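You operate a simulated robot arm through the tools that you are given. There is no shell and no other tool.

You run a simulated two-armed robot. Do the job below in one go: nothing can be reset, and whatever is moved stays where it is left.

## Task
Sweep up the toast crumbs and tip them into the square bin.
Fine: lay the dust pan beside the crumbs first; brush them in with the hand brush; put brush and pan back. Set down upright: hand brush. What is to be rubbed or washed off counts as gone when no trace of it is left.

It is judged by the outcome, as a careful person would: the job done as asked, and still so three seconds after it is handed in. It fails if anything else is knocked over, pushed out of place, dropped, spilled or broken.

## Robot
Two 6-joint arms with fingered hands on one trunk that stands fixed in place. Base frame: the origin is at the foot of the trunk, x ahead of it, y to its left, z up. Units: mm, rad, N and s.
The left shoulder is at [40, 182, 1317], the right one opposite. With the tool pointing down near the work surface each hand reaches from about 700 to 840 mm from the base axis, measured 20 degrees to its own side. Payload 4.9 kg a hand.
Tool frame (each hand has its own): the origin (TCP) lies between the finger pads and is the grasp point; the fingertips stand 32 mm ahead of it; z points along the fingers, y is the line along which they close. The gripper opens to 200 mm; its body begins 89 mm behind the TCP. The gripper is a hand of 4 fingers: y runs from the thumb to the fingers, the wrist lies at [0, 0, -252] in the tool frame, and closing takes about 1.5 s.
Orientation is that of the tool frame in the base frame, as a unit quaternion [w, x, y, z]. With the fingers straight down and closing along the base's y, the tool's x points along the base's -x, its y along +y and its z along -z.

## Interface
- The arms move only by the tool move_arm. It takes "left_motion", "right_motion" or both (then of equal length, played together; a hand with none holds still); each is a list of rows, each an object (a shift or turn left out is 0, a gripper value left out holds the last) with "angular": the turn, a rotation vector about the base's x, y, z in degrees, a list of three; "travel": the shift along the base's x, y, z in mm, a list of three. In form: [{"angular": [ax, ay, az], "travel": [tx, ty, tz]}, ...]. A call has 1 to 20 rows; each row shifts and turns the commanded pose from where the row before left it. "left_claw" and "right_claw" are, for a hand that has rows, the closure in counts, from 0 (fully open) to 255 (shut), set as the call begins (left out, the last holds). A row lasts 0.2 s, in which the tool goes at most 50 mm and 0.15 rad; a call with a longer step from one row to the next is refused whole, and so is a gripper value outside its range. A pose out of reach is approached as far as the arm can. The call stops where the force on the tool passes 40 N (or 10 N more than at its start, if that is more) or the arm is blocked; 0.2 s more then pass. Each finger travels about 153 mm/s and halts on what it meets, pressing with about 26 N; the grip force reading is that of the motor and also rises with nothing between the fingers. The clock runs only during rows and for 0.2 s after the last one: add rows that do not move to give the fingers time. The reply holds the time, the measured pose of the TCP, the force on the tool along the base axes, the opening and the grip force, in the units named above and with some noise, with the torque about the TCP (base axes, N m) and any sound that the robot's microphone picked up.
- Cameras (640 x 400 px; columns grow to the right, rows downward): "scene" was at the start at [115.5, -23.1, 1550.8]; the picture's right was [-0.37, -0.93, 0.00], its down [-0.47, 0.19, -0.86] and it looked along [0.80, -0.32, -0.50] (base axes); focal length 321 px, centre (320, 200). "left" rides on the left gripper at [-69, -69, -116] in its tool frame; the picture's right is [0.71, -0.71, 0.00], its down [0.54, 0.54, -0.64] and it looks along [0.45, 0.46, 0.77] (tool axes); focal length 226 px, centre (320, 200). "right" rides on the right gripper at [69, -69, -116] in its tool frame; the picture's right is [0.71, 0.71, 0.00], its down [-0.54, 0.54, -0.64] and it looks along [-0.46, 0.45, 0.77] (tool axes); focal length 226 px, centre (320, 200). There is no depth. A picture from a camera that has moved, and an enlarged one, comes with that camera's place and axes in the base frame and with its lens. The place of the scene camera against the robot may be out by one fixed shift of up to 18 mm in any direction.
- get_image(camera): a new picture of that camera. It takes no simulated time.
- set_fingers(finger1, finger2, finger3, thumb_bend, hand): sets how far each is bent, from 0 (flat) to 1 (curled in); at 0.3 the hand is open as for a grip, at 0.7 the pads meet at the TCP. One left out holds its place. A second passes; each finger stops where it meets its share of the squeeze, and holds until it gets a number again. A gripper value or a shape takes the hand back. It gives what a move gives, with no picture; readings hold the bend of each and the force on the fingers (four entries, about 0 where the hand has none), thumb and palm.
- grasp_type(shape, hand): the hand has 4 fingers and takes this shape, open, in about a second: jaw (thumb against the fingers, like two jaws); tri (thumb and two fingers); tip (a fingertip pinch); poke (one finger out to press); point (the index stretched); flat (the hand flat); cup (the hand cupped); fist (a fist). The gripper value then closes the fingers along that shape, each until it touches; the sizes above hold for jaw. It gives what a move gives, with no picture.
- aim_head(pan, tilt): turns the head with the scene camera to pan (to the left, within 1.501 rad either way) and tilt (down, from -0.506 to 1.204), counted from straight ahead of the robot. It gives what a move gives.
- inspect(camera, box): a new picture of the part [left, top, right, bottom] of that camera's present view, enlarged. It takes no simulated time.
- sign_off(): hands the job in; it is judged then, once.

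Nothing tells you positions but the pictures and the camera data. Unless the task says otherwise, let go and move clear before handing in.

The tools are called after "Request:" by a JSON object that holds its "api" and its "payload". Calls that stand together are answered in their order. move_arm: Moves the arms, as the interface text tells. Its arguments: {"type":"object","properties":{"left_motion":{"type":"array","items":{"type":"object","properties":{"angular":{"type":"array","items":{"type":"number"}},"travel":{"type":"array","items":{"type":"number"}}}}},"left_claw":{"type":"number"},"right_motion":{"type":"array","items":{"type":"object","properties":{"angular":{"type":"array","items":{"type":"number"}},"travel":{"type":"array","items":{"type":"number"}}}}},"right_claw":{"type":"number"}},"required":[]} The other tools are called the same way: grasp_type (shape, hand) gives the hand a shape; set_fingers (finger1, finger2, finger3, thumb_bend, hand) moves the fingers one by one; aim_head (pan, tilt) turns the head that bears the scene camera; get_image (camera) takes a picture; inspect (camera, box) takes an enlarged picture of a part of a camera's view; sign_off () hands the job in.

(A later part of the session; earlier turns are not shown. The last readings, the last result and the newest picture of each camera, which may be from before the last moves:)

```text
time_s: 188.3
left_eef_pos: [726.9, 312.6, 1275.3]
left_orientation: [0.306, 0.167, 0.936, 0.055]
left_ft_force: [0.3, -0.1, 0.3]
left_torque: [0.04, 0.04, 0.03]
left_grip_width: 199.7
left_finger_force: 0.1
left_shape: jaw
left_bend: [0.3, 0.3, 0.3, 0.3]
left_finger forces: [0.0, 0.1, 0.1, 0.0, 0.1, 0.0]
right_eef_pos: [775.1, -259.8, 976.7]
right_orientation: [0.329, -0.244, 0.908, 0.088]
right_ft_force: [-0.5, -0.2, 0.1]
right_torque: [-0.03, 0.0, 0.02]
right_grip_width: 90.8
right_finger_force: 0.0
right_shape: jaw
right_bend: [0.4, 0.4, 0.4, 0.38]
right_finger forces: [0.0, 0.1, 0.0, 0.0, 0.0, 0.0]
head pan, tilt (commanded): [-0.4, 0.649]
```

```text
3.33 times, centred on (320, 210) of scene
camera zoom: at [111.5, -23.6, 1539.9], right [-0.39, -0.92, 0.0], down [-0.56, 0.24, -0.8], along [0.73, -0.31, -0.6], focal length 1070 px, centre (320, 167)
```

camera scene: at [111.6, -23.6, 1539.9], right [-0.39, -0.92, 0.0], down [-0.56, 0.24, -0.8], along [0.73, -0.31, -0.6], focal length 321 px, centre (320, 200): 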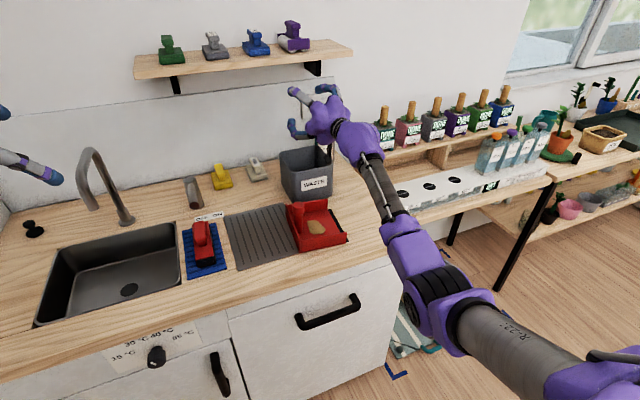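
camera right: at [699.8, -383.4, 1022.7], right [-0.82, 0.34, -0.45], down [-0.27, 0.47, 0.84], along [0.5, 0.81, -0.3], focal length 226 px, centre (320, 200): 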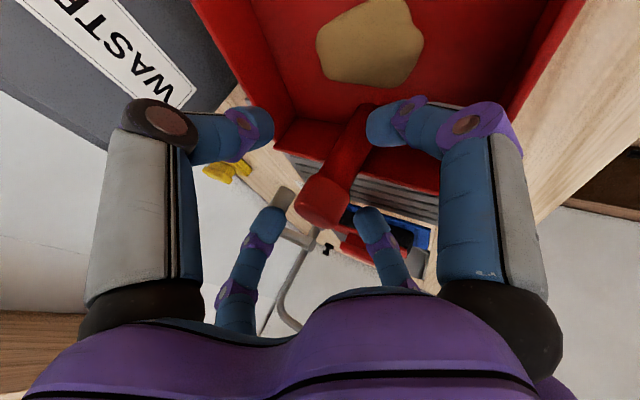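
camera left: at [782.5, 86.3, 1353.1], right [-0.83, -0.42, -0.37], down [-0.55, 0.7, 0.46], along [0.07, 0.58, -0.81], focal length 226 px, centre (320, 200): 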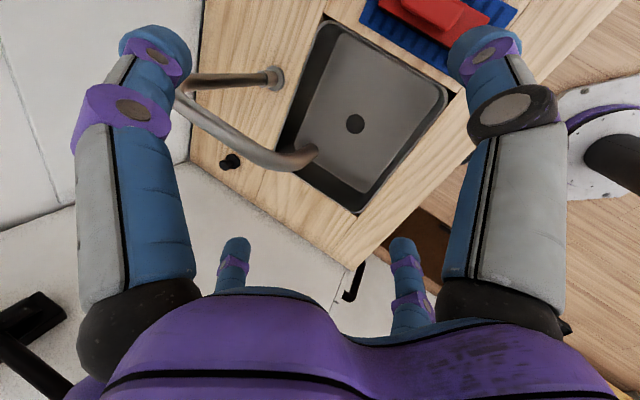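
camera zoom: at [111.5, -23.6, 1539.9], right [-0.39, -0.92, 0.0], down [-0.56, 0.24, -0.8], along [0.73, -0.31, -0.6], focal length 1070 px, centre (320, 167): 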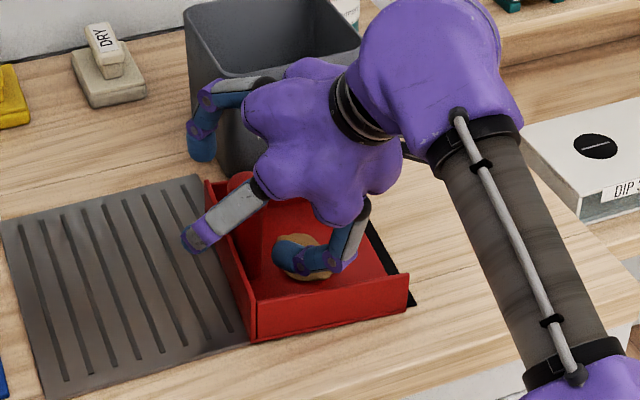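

The knob is at the grasp point. Closing, then a small lift to verify.

Request:
{"api": "move_arm", "payload": {"right_motion": [{}, {}, {}, {}, {}, {}, {}, {}], "right_claw": 255}}

Request:
{"api": "move_arm", "payload": {"right_motion": [{"travel": [0, 0, 5]}, {"travel": [0, 0, 8]}, {"travel": [0, 0, 12]}, {}]}}

Request:
{"api": "inspect", "payload": {"camera": "scene", "box": [260, 150, 380, 270]}}

Request:
{"api": "get_image", "payload": {"camera": "right"}}

```text
time_s: 190.1
left_eef_pos: [726.1, 313.8, 1275.6]
left_orientation: [0.306, 0.168, 0.936, 0.055]
left_ft_force: [0.0, 0.6, 0.6]
left_torque: [0.0, -0.02, -0.01]
left_grip_width: 200.0
left_finger_force: 0.1
left_shape: jaw
left_bend: [0.3, 0.3, 0.3, 0.3]
left_finger forces: [0.0, 0.0, 0.1, 0.0, 0.0, 0.0]
right_eef_pos: [774.7, -259.1, 978.1]
right_orientation: [0.329, -0.244, 0.908, 0.088]
right_ft_force: [-0.2, -3.1, 5.2]
right_torque: [-0.48, 0.67, 0.11]
right_grip_width: 24.1
right_finger_force: 26.2
right_shape: jaw
right_bend: [0.48, 0.58, 0.74, 0.64]
right_finger forces: [28.1, 21.6, 19.5, 0.0, 23.1, 0.1]
head pan, tilt (commanded): [-0.4, 0.649]
```

```text
time_s: 191.1
left_eef_pos: [727.2, 315.2, 1274.0]
left_orientation: [0.306, 0.168, 0.936, 0.054]
left_ft_force: [0.0, -0.2, 0.4]
left_torque: [0.0, 0.04, -0.01]
left_grip_width: 200.0
left_finger_force: 0.0
left_shape: jaw
left_bend: [0.3, 0.3, 0.3, 0.3]
left_finger forces: [0.1, 0.1, 0.0, 0.0, 0.1, 0.1]
right_eef_pos: [774.5, -260.4, 1001.6]
right_orientation: [0.329, -0.243, 0.908, 0.088]
right_ft_force: [-0.2, -0.2, -0.2]
right_torque: [-0.18, 0.2, 0.02]
right_grip_width: 23.3
right_finger_force: 26.1
right_shape: jaw
right_bend: [0.5, 0.58, 0.75, 0.65]
right_finger forces: [20.0, 21.4, 18.0, 0.0, 17.8, 0.0]
head pan, tilt (commanded): [-0.4, 0.649]
```

```text
3.33 times, centred on (320, 210) of scene
camera zoom: at [111.5, -23.5, 1539.9], right [-0.39, -0.92, 0.0], down [-0.56, 0.24, -0.8], along [0.73, -0.31, -0.6], focal length 1070 px, centre (320, 167)
```

zoom: 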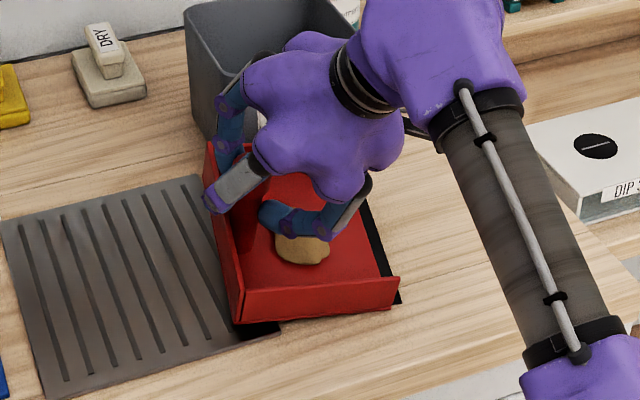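

```text
taken
camera right: at [698.7, -383.1, 1046.7], right [-0.82, 0.34, -0.45], down [-0.27, 0.47, 0.84], along [0.5, 0.81, -0.3], focal length 226 px, centre (320, 200)
```

right: 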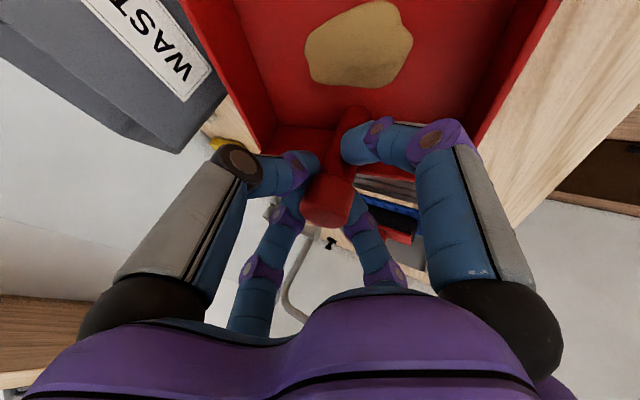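

The pan's mouth sagged a little with this grip (the lip still touches), so it isn't as firm as the steeper grip. I'll set it down again and re-grip at the 60° slope that held level.

Request:
{"api": "move_arm", "payload": {"right_motion": [{"travel": [0, 0, -10]}, {"travel": [0, 0, -8]}, {"travel": [0, 0, -4]}, {"travel": [0, 0, -2]}, {}]}}

Request:
{"api": "move_arm", "payload": {"right_motion": [{}, {}, {}, {}, {}], "right_claw": 140}}

Request:
{"api": "inspect", "payload": {"camera": "scene", "box": [260, 150, 380, 270]}}

Request:
{"api": "get_image", "payload": {"camera": "right"}}

```text
time_s: 192.3
left_eef_pos: [726.2, 313.6, 1275.9]
left_orientation: [0.305, 0.168, 0.936, 0.054]
left_ft_force: [0.2, 0.0, -0.5]
left_torque: [-0.03, 0.0, -0.01]
left_grip_width: 200.0
left_finger_force: 0.0
left_shape: jaw
left_bend: [0.3, 0.3, 0.3, 0.3]
left_finger forces: [0.0, 0.0, 0.1, 0.0, 0.0, 0.0]
right_eef_pos: [774.3, -259.3, 980.0]
right_orientation: [0.33, -0.244, 0.908, 0.088]
right_ft_force: [5.2, -0.2, 15.1]
right_torque: [-0.69, 0.96, 0.24]
right_grip_width: 24.2
right_finger_force: 25.8
right_shape: jaw
right_bend: [0.85, 0.58, 0.74, 0.65]
right_finger forces: [43.3, 22.2, 23.2, 0.1, 23.9, 0.0]
head pan, tilt (commanded): [-0.4, 0.649]
```

```text
time_s: 193.5
left_eef_pos: [726.8, 314.3, 1275.9]
left_orientation: [0.306, 0.167, 0.936, 0.055]
left_ft_force: [-0.3, 0.6, 0.1]
left_torque: [-0.03, 0.01, 0.03]
left_grip_width: 199.9
left_finger_force: 0.1
left_shape: jaw
left_bend: [0.3, 0.3, 0.3, 0.3]
left_finger forces: [0.0, 0.0, 0.0, 0.0, 0.0, 0.0]
right_eef_pos: [774.3, -259.2, 978.5]
right_orientation: [0.329, -0.244, 0.908, 0.089]
right_ft_force: [-0.1, 0.0, 0.5]
right_torque: [-0.01, 0.01, -0.01]
right_grip_width: 89.7
right_finger_force: 0.0
right_shape: jaw
right_bend: [0.4, 0.4, 0.4, 0.38]
right_finger forces: [0.0, 0.0, 0.0, 0.1, 0.0, 0.0]
head pan, tilt (commanded): [-0.4, 0.649]
```

```text
3.33 times, centred on (320, 210) of scene
camera zoom: at [111.5, -23.6, 1539.9], right [-0.39, -0.92, 0.0], down [-0.56, 0.24, -0.8], along [0.73, -0.31, -0.6], focal length 1070 px, centre (320, 167)
```

zoom: 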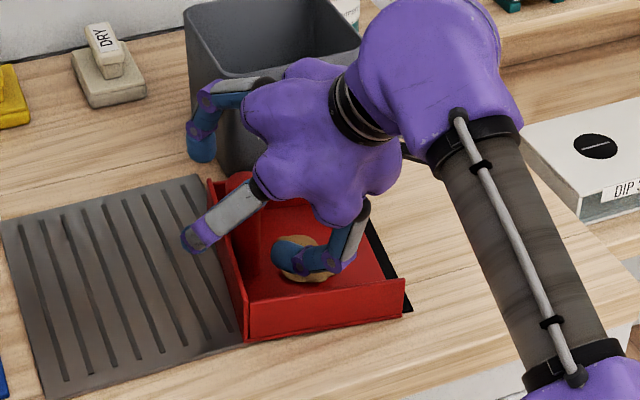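

```text
taken
camera right: at [698.7, -382.5, 1023.1], right [-0.82, 0.34, -0.45], down [-0.27, 0.47, 0.84], along [0.5, 0.81, -0.3], focal length 226 px, centre (320, 200)
```

right: 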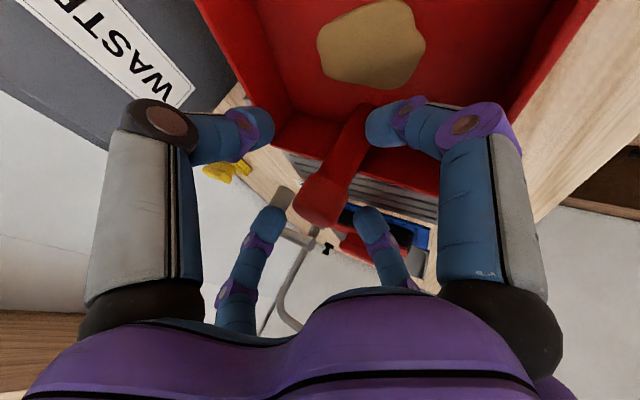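

Request:
{"api": "move_arm", "payload": {"right_motion": [{"travel": [-11.1, -6.4, 15.3]}, {"travel": [-11.1, -6.4, 15.3]}, {"travel": [-11.1, -6.4, 15.3]}, {"travel": [-8, -5, 15]}, {"travel": [15, 8, 15], "angular": [-2.5, 4.33, 0]}, {"travel": [28, 16, 20], "angular": [-2.5, 4.33, 0]}, {}]}}

Request:
{"api": "get_image", "payload": {"camera": "right"}}

Request:
{"api": "inspect", "payload": {"camera": "scene", "box": [260, 150, 380, 270]}}

```text
time_s: 195.1
left_eef_pos: [727.7, 314.3, 1274.6]
left_orientation: [0.305, 0.168, 0.936, 0.054]
left_ft_force: [1.9, 1.1, -0.5]
left_torque: [-0.02, 0.01, 0.01]
left_grip_width: 200.1
left_finger_force: 0.0
left_shape: jaw
left_bend: [0.3, 0.3, 0.3, 0.3]
left_finger forces: [0.1, 0.0, 0.1, 0.0, 0.0, 0.0]
right_eef_pos: [780.2, -258.7, 1070.4]
right_orientation: [0.248, -0.25, 0.934, 0.067]
right_ft_force: [0.4, -0.5, -0.8]
right_torque: [-0.01, 0.03, -0.04]
right_grip_width: 89.9
right_finger_force: 0.1
right_shape: jaw
right_bend: [0.4, 0.4, 0.4, 0.38]
right_finger forces: [0.0, 0.0, 0.1, 0.0, 0.1, 0.0]
head pan, tilt (commanded): [-0.4, 0.649]
```

```text
taken
camera right: at [712.9, -377.3, 1138.2], right [-0.89, 0.3, -0.35], down [-0.14, 0.55, 0.83], along [0.44, 0.78, -0.44], focal length 226 px, centre (320, 200)
```

right: 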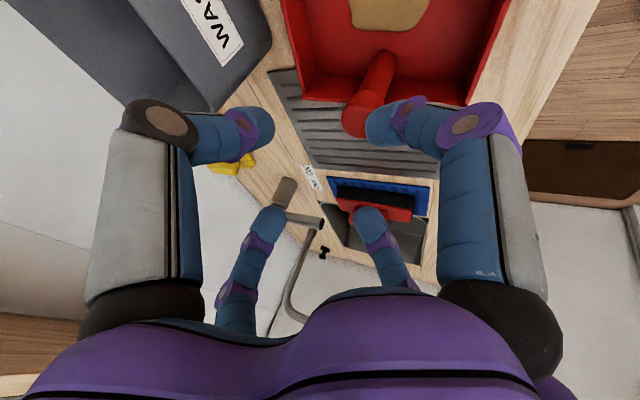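

```text
3.33 times, centred on (320, 210) of scene
camera zoom: at [111.9, -23.2, 1539.9], right [-0.39, -0.92, 0.0], down [-0.56, 0.24, -0.8], along [0.73, -0.31, -0.6], focal length 1070 px, centre (320, 167)
```

zoom: 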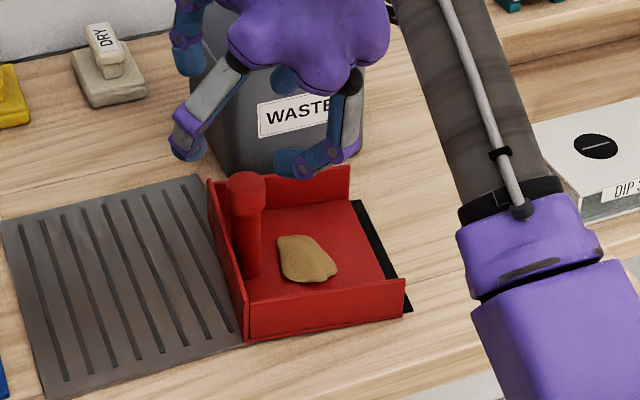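

Request:
{"api": "move_arm", "payload": {"right_motion": [{"travel": [-2, 0, -30]}, {"travel": [-2, 0, -25]}, {"travel": [-1.2, -0.8, -12]}]}}

Request:
{"api": "get_image", "payload": {"camera": "right"}}

```text
time_s: 195.9
left_eef_pos: [726.3, 313.8, 1275.9]
left_orientation: [0.305, 0.168, 0.936, 0.054]
left_ft_force: [-0.1, 0.1, 0.1]
left_torque: [-0.01, 0.0, -0.01]
left_grip_width: 199.7
left_finger_force: 0.1
left_shape: jaw
left_bend: [0.3, 0.3, 0.3, 0.3]
left_finger forces: [0.0, 0.1, 0.0, 0.0, 0.0, 0.0]
right_eef_pos: [771.6, -260.2, 1006.1]
right_orientation: [0.249, -0.25, 0.933, 0.067]
right_ft_force: [-0.4, 0.9, 0.4]
right_torque: [-0.03, 0.02, -0.04]
right_grip_width: 89.9
right_finger_force: 0.0
right_shape: jaw
right_bend: [0.4, 0.4, 0.4, 0.38]
right_finger forces: [0.0, 0.1, 0.0, 0.1, 0.0, 0.1]
head pan, tilt (commanded): [-0.4, 0.649]
```

```text
taken
camera right: at [705.1, -380.2, 1072.9], right [-0.88, 0.31, -0.35], down [-0.14, 0.54, 0.83], along [0.44, 0.78, -0.44], focal length 226 px, centre (320, 200)
```

right: 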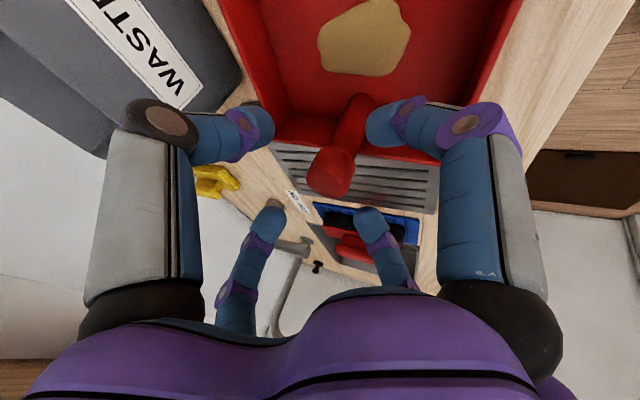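

Request:
{"api": "move_arm", "payload": {"right_motion": [{"travel": [0, 0.5, -16]}, {"travel": [0, 0.5, -16]}, {}]}}

Request:
{"api": "get_image", "payload": {"camera": "right"}}

Request:
{"api": "move_arm", "payload": {"right_motion": [{}, {}, {}, {}, {}, {}, {}, {}], "right_claw": 255}}

```text
time_s: 196.7
left_eef_pos: [726.0, 314.1, 1276.0]
left_orientation: [0.305, 0.168, 0.936, 0.055]
left_ft_force: [0.0, -0.5, 0.3]
left_torque: [-0.04, -0.02, 0.04]
left_grip_width: 199.9
left_finger_force: 0.0
left_shape: jaw
left_bend: [0.3, 0.3, 0.3, 0.3]
left_finger forces: [0.1, 0.0, 0.0, 0.0, 0.0, 0.1]
right_eef_pos: [771.3, -260.7, 973.3]
right_orientation: [0.249, -0.251, 0.933, 0.067]
right_ft_force: [-0.1, -0.2, 0.4]
right_torque: [0.04, -0.02, -0.01]
right_grip_width: 90.0
right_finger_force: 0.0
right_shape: jaw
right_bend: [0.4, 0.4, 0.4, 0.38]
right_finger forces: [0.0, 0.0, 0.0, 0.0, 0.1, 0.0]
head pan, tilt (commanded): [-0.4, 0.649]
```

```text
taken
camera right: at [704.2, -378.5, 1040.3], right [-0.88, 0.3, -0.35], down [-0.14, 0.54, 0.83], along [0.44, 0.78, -0.44], focal length 226 px, centre (320, 200)
```

right: 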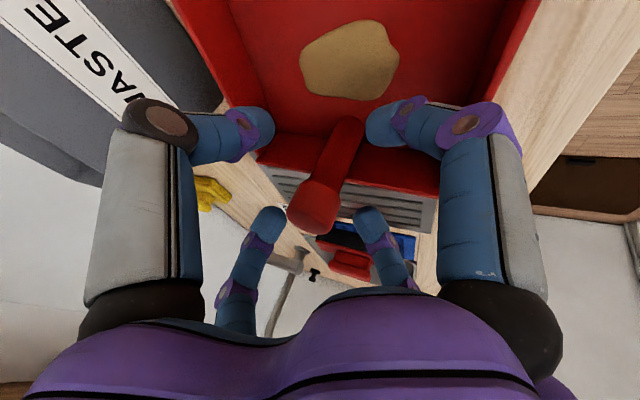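

```text
time_s: 198.5
left_eef_pos: [726.7, 314.7, 1275.9]
left_orientation: [0.305, 0.168, 0.936, 0.054]
left_ft_force: [0.5, 0.2, 0.0]
left_torque: [-0.01, -0.02, -0.01]
left_grip_width: 200.2
left_finger_force: 0.1
left_shape: jaw
left_bend: [0.3, 0.3, 0.3, 0.3]
left_finger forces: [0.0, 0.0, 0.0, 0.0, 0.0, 0.0]
right_eef_pos: [771.3, -259.9, 973.9]
right_orientation: [0.249, -0.251, 0.933, 0.067]
right_ft_force: [0.2, -1.8, 3.4]
right_torque: [-0.29, 0.43, 0.12]
right_grip_width: 23.4
right_finger_force: 26.2
right_shape: jaw
right_bend: [0.58, 0.57, 0.59, 0.63]
right_finger forces: [25.6, 22.8, 20.4, 0.0, 22.9, 0.0]
head pan, tilt (commanded): [-0.4, 0.649]
```

A symmetric, firm grip this time. Lifting a little to check the pan stays level.

Request:
{"api": "move_arm", "payload": {"right_motion": [{"travel": [0, 0, 5]}, {"travel": [0, 0, 8]}, {"travel": [0, 0, 12]}, {"travel": [0, 0, 12]}, {}]}}

Request:
{"api": "inspect", "payload": {"camera": "scene", "box": [260, 150, 380, 270]}}

Request:
{"api": "get_image", "payload": {"camera": "right"}}

```text
time_s: 199.7
left_eef_pos: [726.3, 314.2, 1275.2]
left_orientation: [0.306, 0.168, 0.936, 0.054]
left_ft_force: [0.0, 0.8, 0.7]
left_torque: [0.0, 0.02, 0.0]
left_grip_width: 199.9
left_finger_force: 0.0
left_shape: jaw
left_bend: [0.3, 0.3, 0.3, 0.3]
left_finger forces: [0.1, 0.1, 0.0, 0.1, 0.1, 0.0]
right_eef_pos: [771.0, -259.4, 1012.6]
right_orientation: [0.248, -0.25, 0.933, 0.067]
right_ft_force: [-0.2, 0.8, -1.5]
right_torque: [0.05, -0.01, 0.0]
right_grip_width: 23.2
right_finger_force: 25.5
right_shape: jaw
right_bend: [0.59, 0.57, 0.78, 0.63]
right_finger forces: [18.4, 24.1, 19.7, 0.0, 22.4, 0.1]
head pan, tilt (commanded): [-0.4, 0.649]
```

```text
3.33 times, centred on (320, 210) of scene
camera zoom: at [111.5, -23.6, 1539.9], right [-0.39, -0.92, 0.0], down [-0.56, 0.24, -0.8], along [0.73, -0.31, -0.6], focal length 1070 px, centre (320, 167)
```

zoom: 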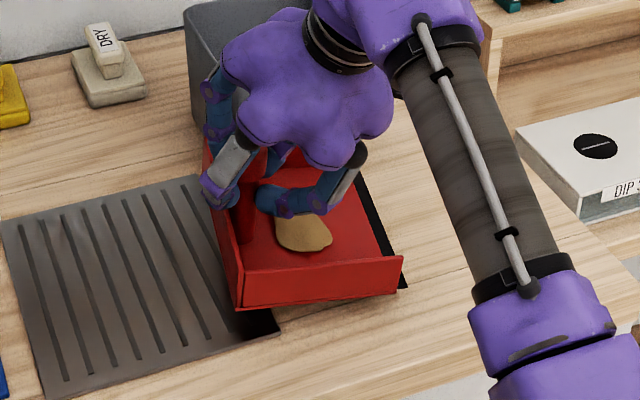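

```text
taken
camera right: at [703.4, -378.5, 1078.7], right [-0.89, 0.3, -0.35], down [-0.14, 0.54, 0.83], along [0.44, 0.78, -0.44], focal length 226 px, centre (320, 200)
```

right: 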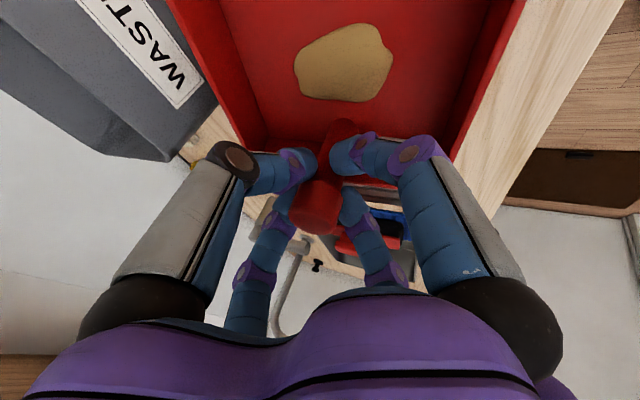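

It's fully lifted with a slight mouth-down sag, so I'll tilt the hand back about 10° to keep the mouth up during transport.

Request:
{"api": "move_arm", "payload": {"right_motion": [{"travel": [0, 0, 8], "angular": [-3.5, 0, 0]}, {"travel": [0, 0, 8], "angular": [-3.5, 0, 0]}, {"travel": [0, 0, 8], "angular": [-3, 0, 0]}, {}]}}

Request:
{"api": "inspect", "payload": {"camera": "scene", "box": [260, 150, 380, 270]}}

Request:
{"api": "get_image", "payload": {"camera": "scene"}}

```text
time_s: 200.7
left_eef_pos: [726.1, 313.6, 1276.7]
left_orientation: [0.305, 0.168, 0.936, 0.054]
left_ft_force: [0.0, 0.1, 0.0]
left_torque: [-0.02, 0.01, 0.01]
left_grip_width: 200.1
left_finger_force: 0.1
left_shape: jaw
left_bend: [0.3, 0.3, 0.3, 0.3]
left_finger forces: [0.0, 0.0, 0.0, 0.0, 0.1, 0.1]
right_eef_pos: [769.6, -259.2, 1034.2]
right_orientation: [0.225, -0.272, 0.936, -0.015]
right_ft_force: [-0.6, 0.4, -1.8]
right_torque: [0.05, 0.0, -0.01]
right_grip_width: 23.3
right_finger_force: 25.6
right_shape: jaw
right_bend: [0.59, 0.57, 0.78, 0.63]
right_finger forces: [18.3, 24.3, 19.8, 0.1, 22.4, 0.0]
head pan, tilt (commanded): [-0.4, 0.649]
```

```text
3.33 times, centred on (320, 210) of scene
camera zoom: at [111.5, -23.5, 1539.9], right [-0.39, -0.92, 0.0], down [-0.56, 0.24, -0.8], along [0.73, -0.31, -0.6], focal length 1070 px, centre (320, 167)
```

zoom: 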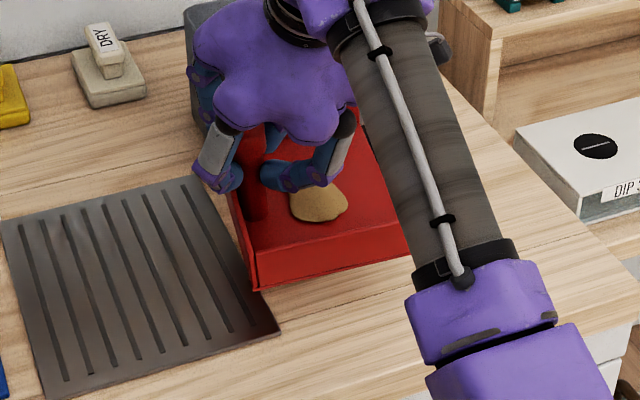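

```text
taken
camera scene: at [111.5, -23.5, 1539.9], right [-0.39, -0.92, 0.0], down [-0.56, 0.24, -0.8], along [0.73, -0.31, -0.6], focal length 321 px, centre (320, 200)
```

scene: 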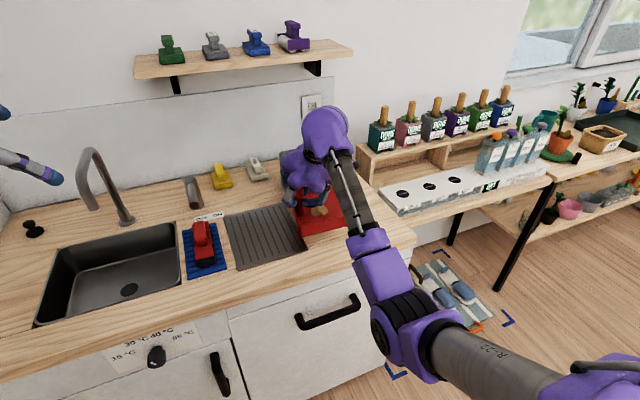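

The mouth is up and the crumbs sit still. However this steep grip costs reach over the bin, so I'll set the pan down once more and re-grip at 50°, this time tilting back before lifting to cancel the sag.

Request:
{"api": "move_arm", "payload": {"right_motion": [{"travel": [0, 0, -8], "angular": [3.5, 0, 0]}, {"travel": [0, 0, -8], "angular": [3.5, 0, 0]}, {"travel": [0, 0, -8], "angular": [3, 0, 0]}, {"travel": [1, 0, -12]}, {"travel": [1, 0, -12]}, {"travel": [0, 0, -7]}, {"travel": [0, 0, -4]}, {"travel": [0, 0, -2]}, {"travel": [0, 0, -2]}, {}]}}

Request:
{"api": "inspect", "payload": {"camera": "scene", "box": [260, 150, 380, 270]}}

```text
time_s: 202.9
left_eef_pos: [726.2, 314.5, 1276.1]
left_orientation: [0.305, 0.167, 0.936, 0.055]
left_ft_force: [0.2, -0.6, 0.0]
left_torque: [-0.03, 0.01, 0.01]
left_grip_width: 199.8
left_finger_force: 0.0
left_shape: jaw
left_bend: [0.3, 0.3, 0.3, 0.3]
left_finger forces: [0.1, 0.0, 0.0, 0.0, 0.1, 0.0]
right_eef_pos: [771.9, -259.5, 973.0]
right_orientation: [0.249, -0.25, 0.933, 0.066]
right_ft_force: [4.1, -2.1, 12.7]
right_torque: [-0.49, 0.68, 0.26]
right_grip_width: 23.0
right_finger_force: 26.4
right_shape: jaw
right_bend: [0.79, 0.57, 0.59, 0.63]
right_finger forces: [39.9, 21.7, 24.4, 0.0, 24.4, 0.0]
head pan, tilt (commanded): [-0.4, 0.649]
```

```text
3.33 times, centred on (320, 210) of scene
camera zoom: at [111.2, -23.5, 1540.0], right [-0.39, -0.92, 0.0], down [-0.56, 0.24, -0.8], along [0.73, -0.31, -0.6], focal length 1070 px, centre (320, 167)
```

zoom: 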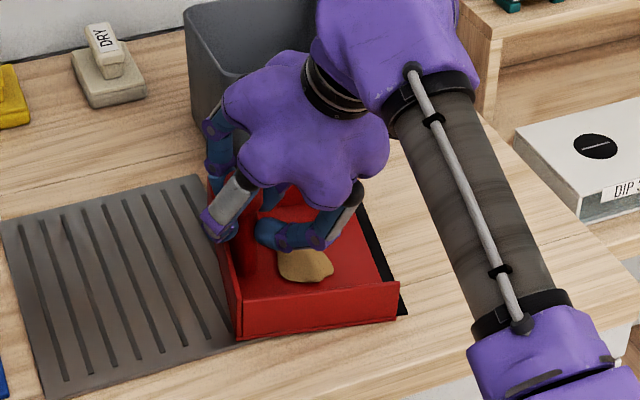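

Request:
{"api": "move_arm", "payload": {"right_motion": [{}, {}, {}, {}, {}], "right_claw": 140}}

Request:
{"api": "move_arm", "payload": {"right_motion": [{"travel": [0, 0, 12]}, {"travel": [0, 0, 25]}, {"travel": [0, 0, 30]}, {"travel": [-20, -12, 20], "angular": [2.5, -4.33, 0]}, {"travel": [-30, -18, 0], "angular": [2.5, -4.33, 0]}, {"travel": [-3, -4, -10]}, {}]}}

Request:
{"api": "get_image", "payload": {"camera": "right"}}

Request:
{"api": "inspect", "payload": {"camera": "scene", "box": [260, 150, 380, 270]}}

```text
time_s: 204.1
left_eef_pos: [726.5, 313.2, 1274.7]
left_orientation: [0.305, 0.168, 0.936, 0.054]
left_ft_force: [0.0, -0.5, -0.7]
left_torque: [-0.01, 0.0, -0.01]
left_grip_width: 199.7
left_finger_force: 0.0
left_shape: jaw
left_bend: [0.3, 0.3, 0.3, 0.3]
left_finger forces: [0.0, 0.1, 0.0, 0.1, 0.1, 0.0]
right_eef_pos: [772.8, -260.4, 972.0]
right_orientation: [0.248, -0.25, 0.934, 0.067]
right_ft_force: [-0.3, -0.1, -0.6]
right_torque: [0.03, 0.02, -0.05]
right_grip_width: 90.0
right_finger_force: 0.2
right_shape: jaw
right_bend: [0.4, 0.4, 0.4, 0.38]
right_finger forces: [0.0, 0.0, 0.0, 0.0, 0.0, 0.0]
head pan, tilt (commanded): [-0.4, 0.649]
```

```text
time_s: 205.7
left_eef_pos: [726.0, 314.4, 1275.3]
left_orientation: [0.306, 0.168, 0.936, 0.054]
left_ft_force: [-0.2, -0.3, -1.3]
left_torque: [-0.03, 0.01, -0.01]
left_grip_width: 199.7
left_finger_force: 0.0
left_shape: jaw
left_bend: [0.3, 0.3, 0.3, 0.3]
left_finger forces: [0.0, 0.0, 0.0, 0.0, 0.0, 0.1]
right_eef_pos: [720.2, -293.6, 1049.6]
right_orientation: [0.33, -0.244, 0.908, 0.089]
right_ft_force: [0.3, -0.3, -0.4]
right_torque: [0.0, 0.0, 0.0]
right_grip_width: 89.9
right_finger_force: 0.0
right_shape: jaw
right_bend: [0.4, 0.4, 0.4, 0.38]
right_finger forces: [0.0, 0.0, 0.0, 0.1, 0.0, 0.0]
head pan, tilt (commanded): [-0.4, 0.649]
```

```text
taken
camera right: at [644.8, -416.9, 1093.8], right [-0.82, 0.34, -0.45], down [-0.27, 0.47, 0.84], along [0.5, 0.81, -0.3], focal length 226 px, centre (320, 200)
```

right: 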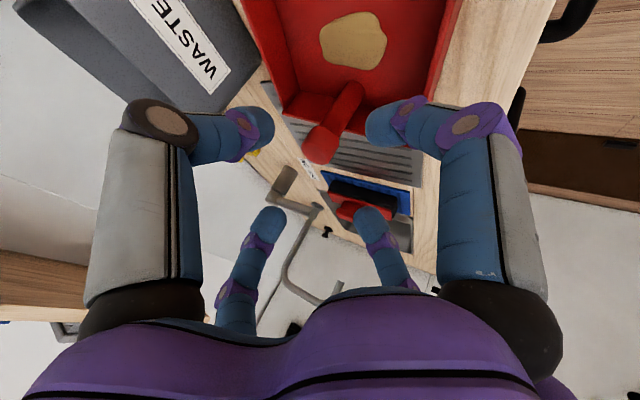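

```text
3.33 times, centred on (320, 210) of scene
camera zoom: at [111.7, -23.3, 1539.9], right [-0.39, -0.92, 0.0], down [-0.56, 0.24, -0.8], along [0.73, -0.31, -0.6], focal length 1070 px, centre (320, 167)
```

zoom: 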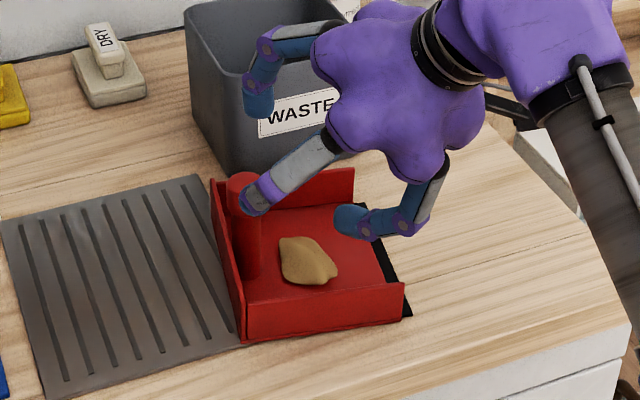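

Request:
{"api": "move_arm", "payload": {"right_motion": [{"travel": [13.2, 8.4, -18]}, {"travel": [13.2, 8.4, -18]}, {"travel": [13.2, 8.4, -20]}]}}

Request:
{"api": "get_image", "payload": {"camera": "right"}}

Request:
{"api": "move_arm", "payload": {"right_motion": [{"travel": [6.6, 4.2, -10]}, {"travel": [6.6, 4.2, -10]}]}}

Request:
{"api": "get_image", "payload": {"camera": "right"}}

```text
time_s: 206.5
left_eef_pos: [726.9, 314.7, 1275.7]
left_orientation: [0.305, 0.168, 0.936, 0.054]
left_ft_force: [-0.5, -0.1, -0.1]
left_torque: [-0.03, 0.01, -0.01]
left_grip_width: 199.9
left_finger_force: 0.2
left_shape: jaw
left_bend: [0.3, 0.3, 0.3, 0.3]
left_finger forces: [0.1, 0.0, 0.1, 0.0, 0.0, 0.0]
right_eef_pos: [760.5, -267.6, 993.4]
right_orientation: [0.33, -0.243, 0.908, 0.088]
right_ft_force: [-0.2, -0.6, 0.5]
right_torque: [-0.01, -0.05, 0.0]
right_grip_width: 90.0
right_finger_force: 0.0
right_shape: jaw
right_bend: [0.4, 0.4, 0.4, 0.38]
right_finger forces: [0.0, 0.1, 0.1, 0.0, 0.0, 0.1]
head pan, tilt (commanded): [-0.4, 0.649]
```

```text
taken
camera right: at [685.0, -391.1, 1038.4], right [-0.82, 0.34, -0.45], down [-0.27, 0.47, 0.84], along [0.5, 0.81, -0.3], focal length 226 px, centre (320, 200)
```

right: 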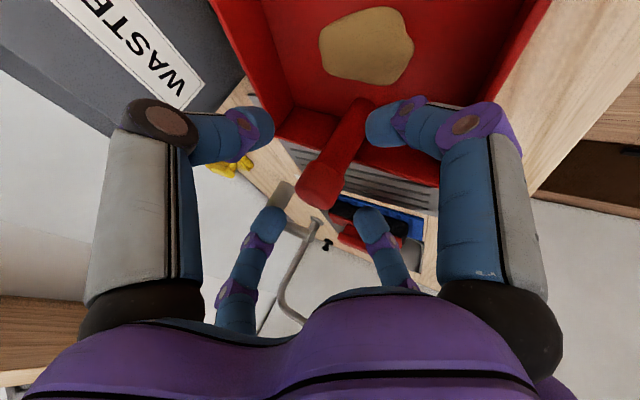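

```text
time_s: 207.1
left_eef_pos: [726.7, 313.2, 1275.6]
left_orientation: [0.306, 0.167, 0.936, 0.054]
left_ft_force: [0.4, 1.0, -0.1]
left_torque: [0.03, -0.02, 0.0]
left_grip_width: 200.0
left_finger_force: 0.0
left_shape: jaw
left_bend: [0.3, 0.3, 0.3, 0.3]
left_finger forces: [0.1, 0.1, 0.0, 0.0, 0.0, 0.0]
right_eef_pos: [772.9, -259.9, 973.4]
right_orientation: [0.329, -0.244, 0.908, 0.088]
right_ft_force: [-0.5, -0.2, 0.0]
right_torque: [-0.01, 0.0, 0.0]
right_grip_width: 89.8
right_finger_force: 0.0
right_shape: jaw
right_bend: [0.4, 0.4, 0.4, 0.38]
right_finger forces: [0.0, 0.1, 0.1, 0.0, 0.0, 0.1]
head pan, tilt (commanded): [-0.4, 0.649]
```

```text
taken
camera right: at [697.6, -382.7, 1018.9], right [-0.82, 0.34, -0.45], down [-0.27, 0.47, 0.84], along [0.5, 0.81, -0.3], focal length 226 px, centre (320, 200)
```

right: 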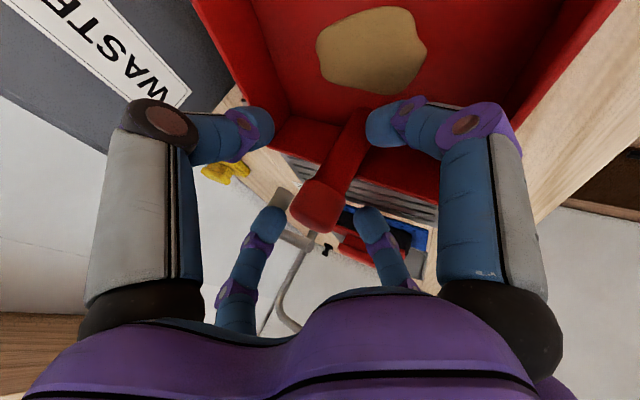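

Good alignment. Closing, then tilting the pan back about its rear edge before lifting.

Request:
{"api": "move_arm", "payload": {"right_motion": [{}, {}, {}, {}, {}, {}, {}, {}], "right_claw": 255}}

Request:
{"api": "move_arm", "payload": {"right_motion": [{"travel": [0, 5, 2], "angular": [-3, 0, 0]}, {"travel": [0, 5, 2], "angular": [-3, 0, 0]}, {"travel": [0, 5, 1.5], "angular": [-3, 0, 0]}, {"travel": [0, 5, 1.5], "angular": [-3, 0, 0]}, {}]}}

Request:
{"api": "inspect", "payload": {"camera": "scene", "box": [260, 150, 380, 270]}}

Request:
{"api": "get_image", "payload": {"camera": "right"}}

```text
time_s: 208.9
left_eef_pos: [727.4, 313.0, 1276.9]
left_orientation: [0.306, 0.167, 0.936, 0.055]
left_ft_force: [0.1, 0.3, -0.6]
left_torque: [-0.01, -0.01, 0.02]
left_grip_width: 200.0
left_finger_force: 0.0
left_shape: jaw
left_bend: [0.3, 0.3, 0.3, 0.3]
left_finger forces: [0.0, 0.1, 0.1, 0.0, 0.0, 0.0]
right_eef_pos: [772.4, -260.0, 974.3]
right_orientation: [0.329, -0.244, 0.908, 0.088]
right_ft_force: [-0.7, -1.2, 4.5]
right_torque: [-0.5, 0.62, 0.07]
right_grip_width: 24.4
right_finger_force: 25.7
right_shape: jaw
right_bend: [0.51, 0.57, 0.76, 0.64]
right_finger forces: [27.3, 21.2, 18.5, 0.1, 22.5, 0.0]
head pan, tilt (commanded): [-0.4, 0.649]
```

```text
time_s: 210.1
left_eef_pos: [726.8, 313.2, 1276.0]
left_orientation: [0.306, 0.167, 0.936, 0.054]
left_ft_force: [-0.8, 0.4, 0.0]
left_torque: [0.0, -0.02, -0.03]
left_grip_width: 199.9
left_finger_force: 0.0
left_shape: jaw
left_bend: [0.3, 0.3, 0.3, 0.3]
left_finger forces: [0.0, 0.0, 0.1, 0.0, 0.1, 0.0]
right_eef_pos: [772.1, -237.8, 980.4]
right_orientation: [0.301, -0.277, 0.912, -0.008]
right_ft_force: [-0.9, -0.7, 2.1]
right_torque: [-0.06, 0.32, 0.06]
right_grip_width: 24.3
right_finger_force: 25.8
right_shape: jaw
right_bend: [0.53, 0.8, 0.77, 0.64]
right_finger forces: [19.7, 23.8, 18.3, 0.0, 23.7, 0.0]
head pan, tilt (commanded): [-0.4, 0.649]
```

```text
3.33 times, centred on (320, 210) of scene
camera zoom: at [111.4, -23.4, 1540.0], right [-0.39, -0.92, 0.0], down [-0.56, 0.24, -0.8], along [0.73, -0.31, -0.6], focal length 1070 px, centre (320, 167)
```

zoom: 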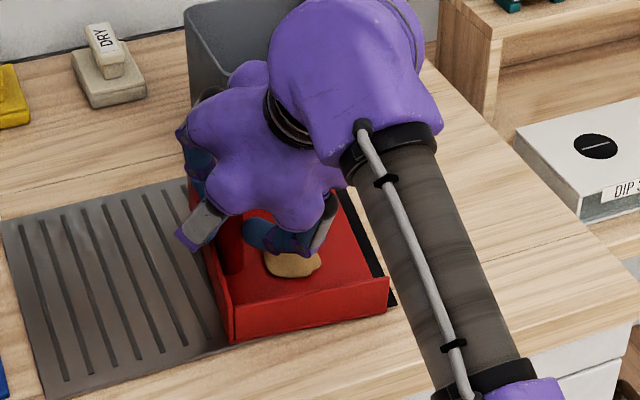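

```text
taken
camera right: at [696.6, -350.1, 1051.4], right [-0.82, 0.24, -0.51], down [-0.27, 0.64, 0.72], along [0.5, 0.73, -0.46], focal length 226 px, centre (320, 200)
```

right: 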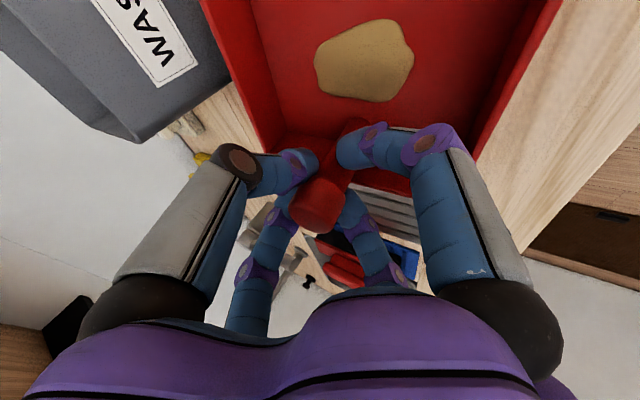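

Request:
{"api": "move_arm", "payload": {"right_motion": [{"travel": [0, 0, 6]}, {"travel": [0, 0, 10]}, {"travel": [0, 0, 12]}, {"travel": [0, 0, 12]}, {}]}}

Request:
{"api": "inspect", "payload": {"camera": "scene", "box": [260, 150, 380, 270]}}

Request:
{"api": "get_image", "payload": {"camera": "right"}}

```text
time_s: 211.3
left_eef_pos: [726.9, 313.4, 1274.6]
left_orientation: [0.306, 0.167, 0.936, 0.055]
left_ft_force: [-0.3, -0.6, 0.4]
left_torque: [0.0, -0.03, 0.01]
left_grip_width: 200.0
left_finger_force: 0.1
left_shape: jaw
left_bend: [0.3, 0.3, 0.3, 0.3]
left_finger forces: [0.1, 0.0, 0.1, 0.0, 0.0, 0.0]
right_eef_pos: [770.9, -239.2, 1021.4]
right_orientation: [0.302, -0.277, 0.912, -0.007]
right_ft_force: [0.1, -0.6, -1.5]
right_torque: [0.0, -0.01, 0.0]
right_grip_width: 23.8
right_finger_force: 26.3
right_shape: jaw
right_bend: [0.81, 0.79, 0.77, 0.64]
right_finger forces: [16.3, 23.6, 18.4, 0.0, 21.5, 0.0]
head pan, tilt (commanded): [-0.4, 0.649]
```

```text
3.33 times, centred on (320, 210) of scene
camera zoom: at [111.5, -23.6, 1539.9], right [-0.39, -0.92, 0.0], down [-0.56, 0.24, -0.8], along [0.73, -0.31, -0.6], focal length 1070 px, centre (320, 167)
```

zoom: 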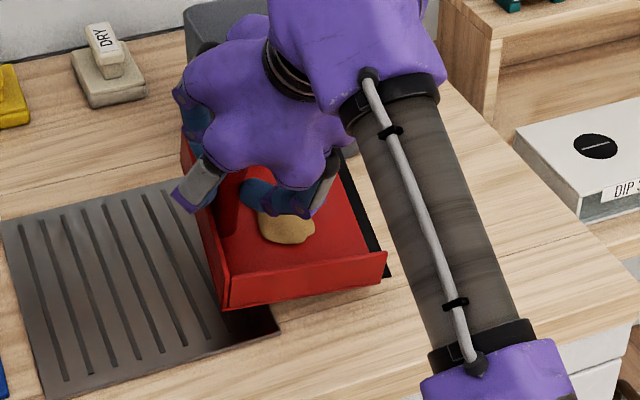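

```text
taken
camera right: at [695.5, -350.6, 1091.6], right [-0.82, 0.24, -0.51], down [-0.27, 0.64, 0.72], along [0.5, 0.73, -0.46], focal length 226 px, centre (320, 200)
```

right: 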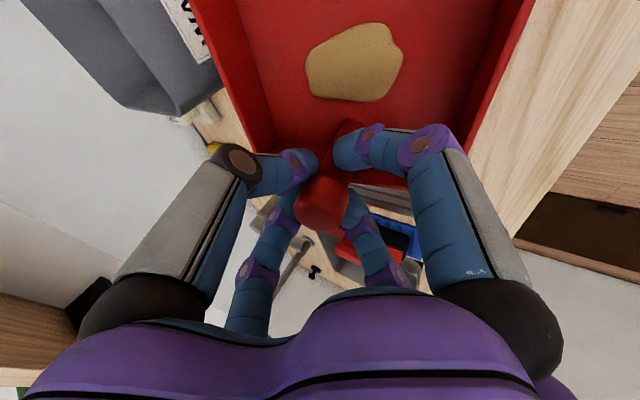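

The pan is now level and held. I'll raise it well above the bin's height.

Request:
{"api": "move_arm", "payload": {"right_motion": [{"travel": [0, 0, 20]}, {"travel": [0, 0, 28]}, {"travel": [0, 0, 30]}, {"travel": [0, 0, 30]}, {"travel": [0, 0, 30]}, {}]}}

Request:
{"api": "get_image", "payload": {"camera": "scene"}}

Request:
{"api": "inspect", "payload": {"camera": "scene", "box": [250, 100, 390, 250]}}

```text
time_s: 212.7
left_eef_pos: [727.0, 314.0, 1275.4]
left_orientation: [0.305, 0.168, 0.936, 0.054]
left_ft_force: [0.5, -0.2, -0.2]
left_torque: [-0.02, -0.02, -0.02]
left_grip_width: 199.9
left_finger_force: 0.0
left_shape: jaw
left_bend: [0.3, 0.3, 0.3, 0.3]
left_finger forces: [0.1, 0.0, 0.1, 0.0, 0.1, 0.0]
right_eef_pos: [772.3, -239.5, 1159.6]
right_orientation: [0.301, -0.277, 0.912, -0.007]
right_ft_force: [-0.2, -0.4, -2.1]
right_torque: [0.03, -0.02, -0.04]
right_grip_width: 23.7
right_finger_force: 26.6
right_shape: jaw
right_bend: [0.81, 0.79, 0.77, 0.64]
right_finger forces: [16.2, 23.9, 18.6, 0.0, 21.4, 0.0]
head pan, tilt (commanded): [-0.4, 0.649]
```

```text
taken
camera scene: at [111.5, -23.5, 1539.9], right [-0.39, -0.92, 0.0], down [-0.56, 0.24, -0.8], along [0.73, -0.31, -0.6], focal length 321 px, centre (320, 200)
```

scene: 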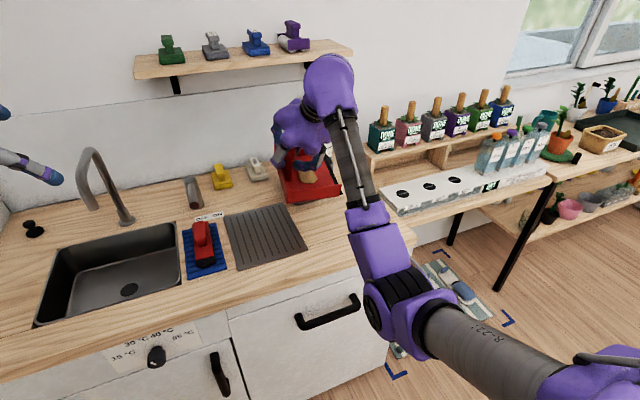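

```text
2.67 times, centred on (320, 175) of scene
camera zoom: at [111.5, -23.5, 1539.9], right [-0.39, -0.92, 0.0], down [-0.56, 0.24, -0.8], along [0.73, -0.31, -0.6], focal length 856 px, centre (320, 267)
```

zoom: 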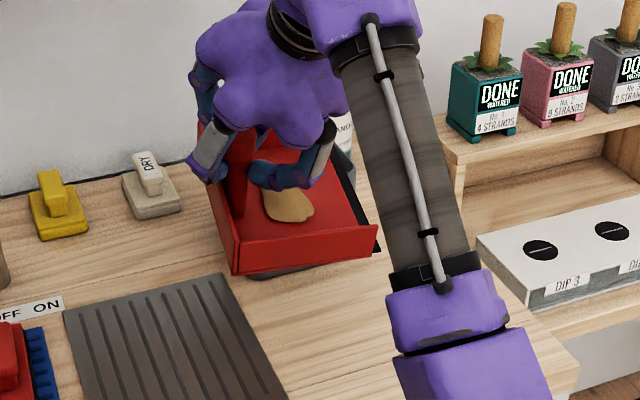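

The pan is high and steady with the crumbs in it. Now the carry toward the bin with the turn.

Request:
{"api": "move_arm", "payload": {"right_motion": [{"travel": [17.5, -2.4, -2.5], "angular": [0, 0, -5.6]}, {"travel": [17.5, -2.4, -2.5], "angular": [0, 0, -5.6]}, {"travel": [17.5, -2.4, -2.5], "angular": [0, 0, -5.6]}, {"travel": [17.5, -2.4, -2.5], "angular": [0, 0, -5.6]}, {"travel": [17.5, -2.4, -2.5], "angular": [0, 0, -5.6]}, {"travel": [17.5, -2.4, -2.5], "angular": [0, 0, -5.6]}, {"travel": [17.5, -2.4, -2.5], "angular": [0, 0, -5.6]}, {"travel": [17.5, -2.4, -2.5], "angular": [0, 0, -5.8]}, {}]}}

Request:
{"api": "get_image", "payload": {"camera": "scene"}}

Request:
{"api": "inspect", "payload": {"camera": "scene", "box": [240, 100, 380, 250]}}

Request:
{"api": "get_image", "payload": {"camera": "right"}}

```text
time_s: 214.7
left_eef_pos: [726.9, 314.5, 1274.2]
left_orientation: [0.305, 0.167, 0.936, 0.054]
left_ft_force: [0.9, 0.6, 0.6]
left_torque: [0.01, 0.01, 0.03]
left_grip_width: 199.8
left_finger_force: 0.0
left_shape: jaw
left_bend: [0.3, 0.3, 0.3, 0.3]
left_finger forces: [0.1, 0.0, 0.0, 0.0, 0.1, 0.0]
right_eef_pos: [913.8, -260.7, 1138.6]
right_orientation: [0.276, 0.094, 0.949, -0.122]
right_ft_force: [0.2, -0.1, -2.1]
right_torque: [0.06, -0.02, 0.0]
right_grip_width: 23.5
right_finger_force: 26.3
right_shape: jaw
right_bend: [0.81, 0.79, 0.77, 0.64]
right_finger forces: [16.2, 24.1, 18.5, 0.0, 21.5, 0.0]
head pan, tilt (commanded): [-0.4, 0.649]
```

```text
taken
camera scene: at [111.8, -23.5, 1539.9], right [-0.39, -0.92, 0.0], down [-0.56, 0.24, -0.8], along [0.73, -0.31, -0.6], focal length 321 px, centre (320, 200)
```

scene: 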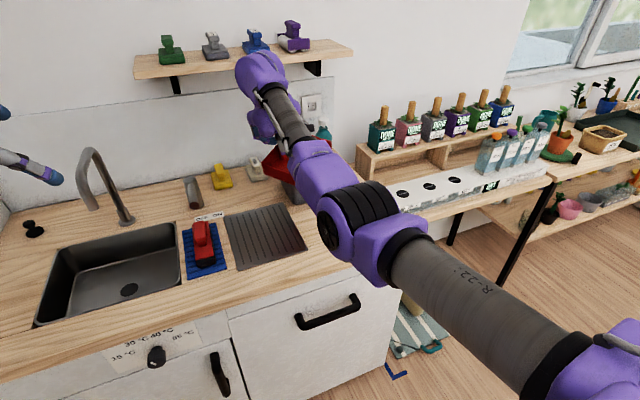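

```text
2.67 times, centred on (310, 175) of scene
camera zoom: at [111.8, -23.5, 1539.9], right [-0.39, -0.92, 0.0], down [-0.56, 0.24, -0.8], along [0.73, -0.31, -0.6], focal length 856 px, centre (347, 267)
```

zoom: 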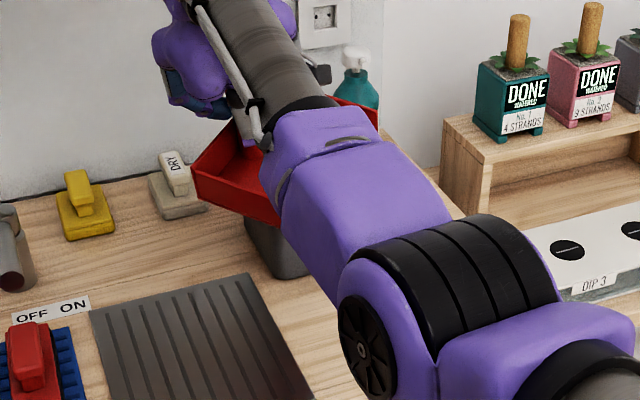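

```text
taken
camera right: at [781.7, -284.7, 1209.3], right [-0.41, 0.75, -0.51], down [0.26, 0.64, 0.72], along [0.87, 0.17, -0.46], focal length 226 px, centre (320, 200)
```

right: 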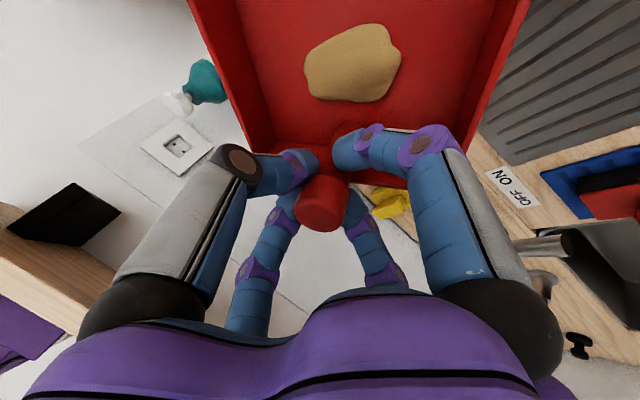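

Everything is set: crumbs still in place, mouth pointing across the bin. Now the tipping motion in one smooth go.

Request:
{"api": "move_arm", "payload": {"right_motion": [{"travel": [20, -5, 15], "angular": [5.66, -5.66, 0]}, {"travel": [17, -12, 15], "angular": [5.66, -5.66, 0]}, {"travel": [17, -13, 12], "angular": [5.66, -5.66, 0]}, {"travel": [12, -14, 7], "angular": [5.66, -5.66, 0]}, {"travel": [5, -14, 2], "angular": [5.66, -5.66, 0]}, {"travel": [-6, -9, 2], "angular": [5.66, -5.66, 0]}, {"travel": [-8, -7, 0], "angular": [5.66, -5.66, 0]}, {"travel": [-7, -6, 0], "angular": [5.66, -5.66, 0]}, {"travel": [-5, -5, 3], "angular": [5.66, -5.66, 0]}, {}, {}, {}, {}]}}

Request:
{"api": "get_image", "payload": {"camera": "scene"}}

Request:
{"api": "inspect", "payload": {"camera": "scene", "box": [220, 80, 400, 260]}}

Request:
{"api": "get_image", "payload": {"camera": "right"}}

```text
time_s: 217.5
left_eef_pos: [726.7, 314.4, 1275.3]
left_orientation: [0.305, 0.167, 0.936, 0.054]
left_ft_force: [1.3, 1.3, 0.2]
left_torque: [-0.02, -0.02, 0.0]
left_grip_width: 200.0
left_finger_force: 0.0
left_shape: jaw
left_bend: [0.3, 0.3, 0.3, 0.3]
left_finger forces: [0.0, 0.1, 0.0, 0.1, 0.1, 0.0]
right_eef_pos: [958.7, -345.5, 1194.3]
right_orientation: [0.579, 0.241, 0.704, 0.334]
right_ft_force: [0.2, -0.3, -2.5]
right_torque: [-0.06, 0.1, -0.02]
right_grip_width: 23.8
right_finger_force: 26.0
right_shape: jaw
right_bend: [0.81, 0.79, 0.77, 0.64]
right_finger forces: [17.7, 23.5, 18.1, 0.0, 22.5, 0.1]
head pan, tilt (commanded): [-0.4, 0.649]
```

```text
taken
camera scene: at [111.6, -23.6, 1539.9], right [-0.39, -0.92, 0.0], down [-0.56, 0.24, -0.8], along [0.73, -0.31, -0.6], focal length 321 px, centre (320, 200)
```

scene: 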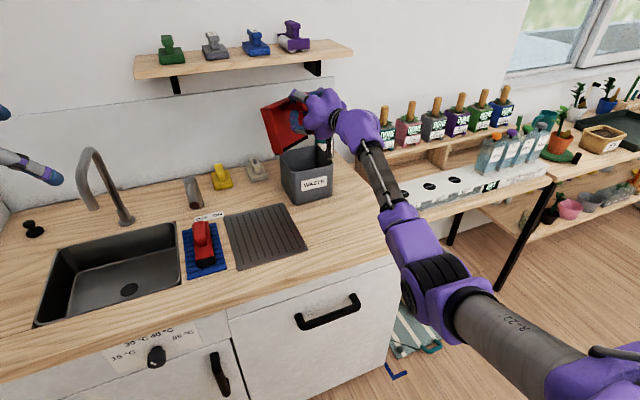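

```text
2.22 times, centred on (310, 170) of scene
camera zoom: at [111.6, -23.6, 1539.9], right [-0.39, -0.92, 0.0], down [-0.56, 0.24, -0.8], along [0.73, -0.31, -0.6], focal length 713 px, centre (342, 267)
```

zoom: 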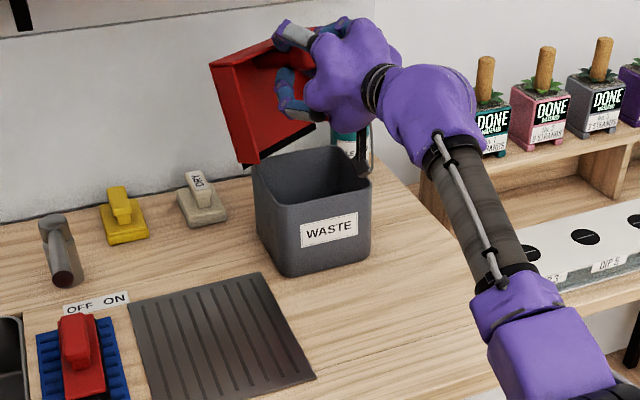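

```text
taken
camera right: at [834.3, -362.5, 1110.0], right [-0.18, 0.98, 0.07], down [-0.54, -0.16, 0.83], along [0.82, 0.12, 0.56], focal length 226 px, centre (320, 200)
```

right: 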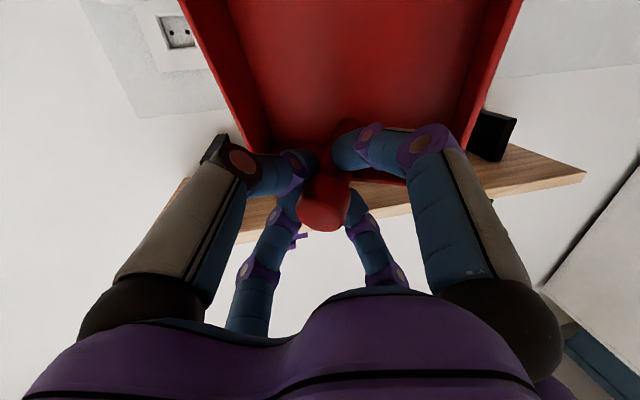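

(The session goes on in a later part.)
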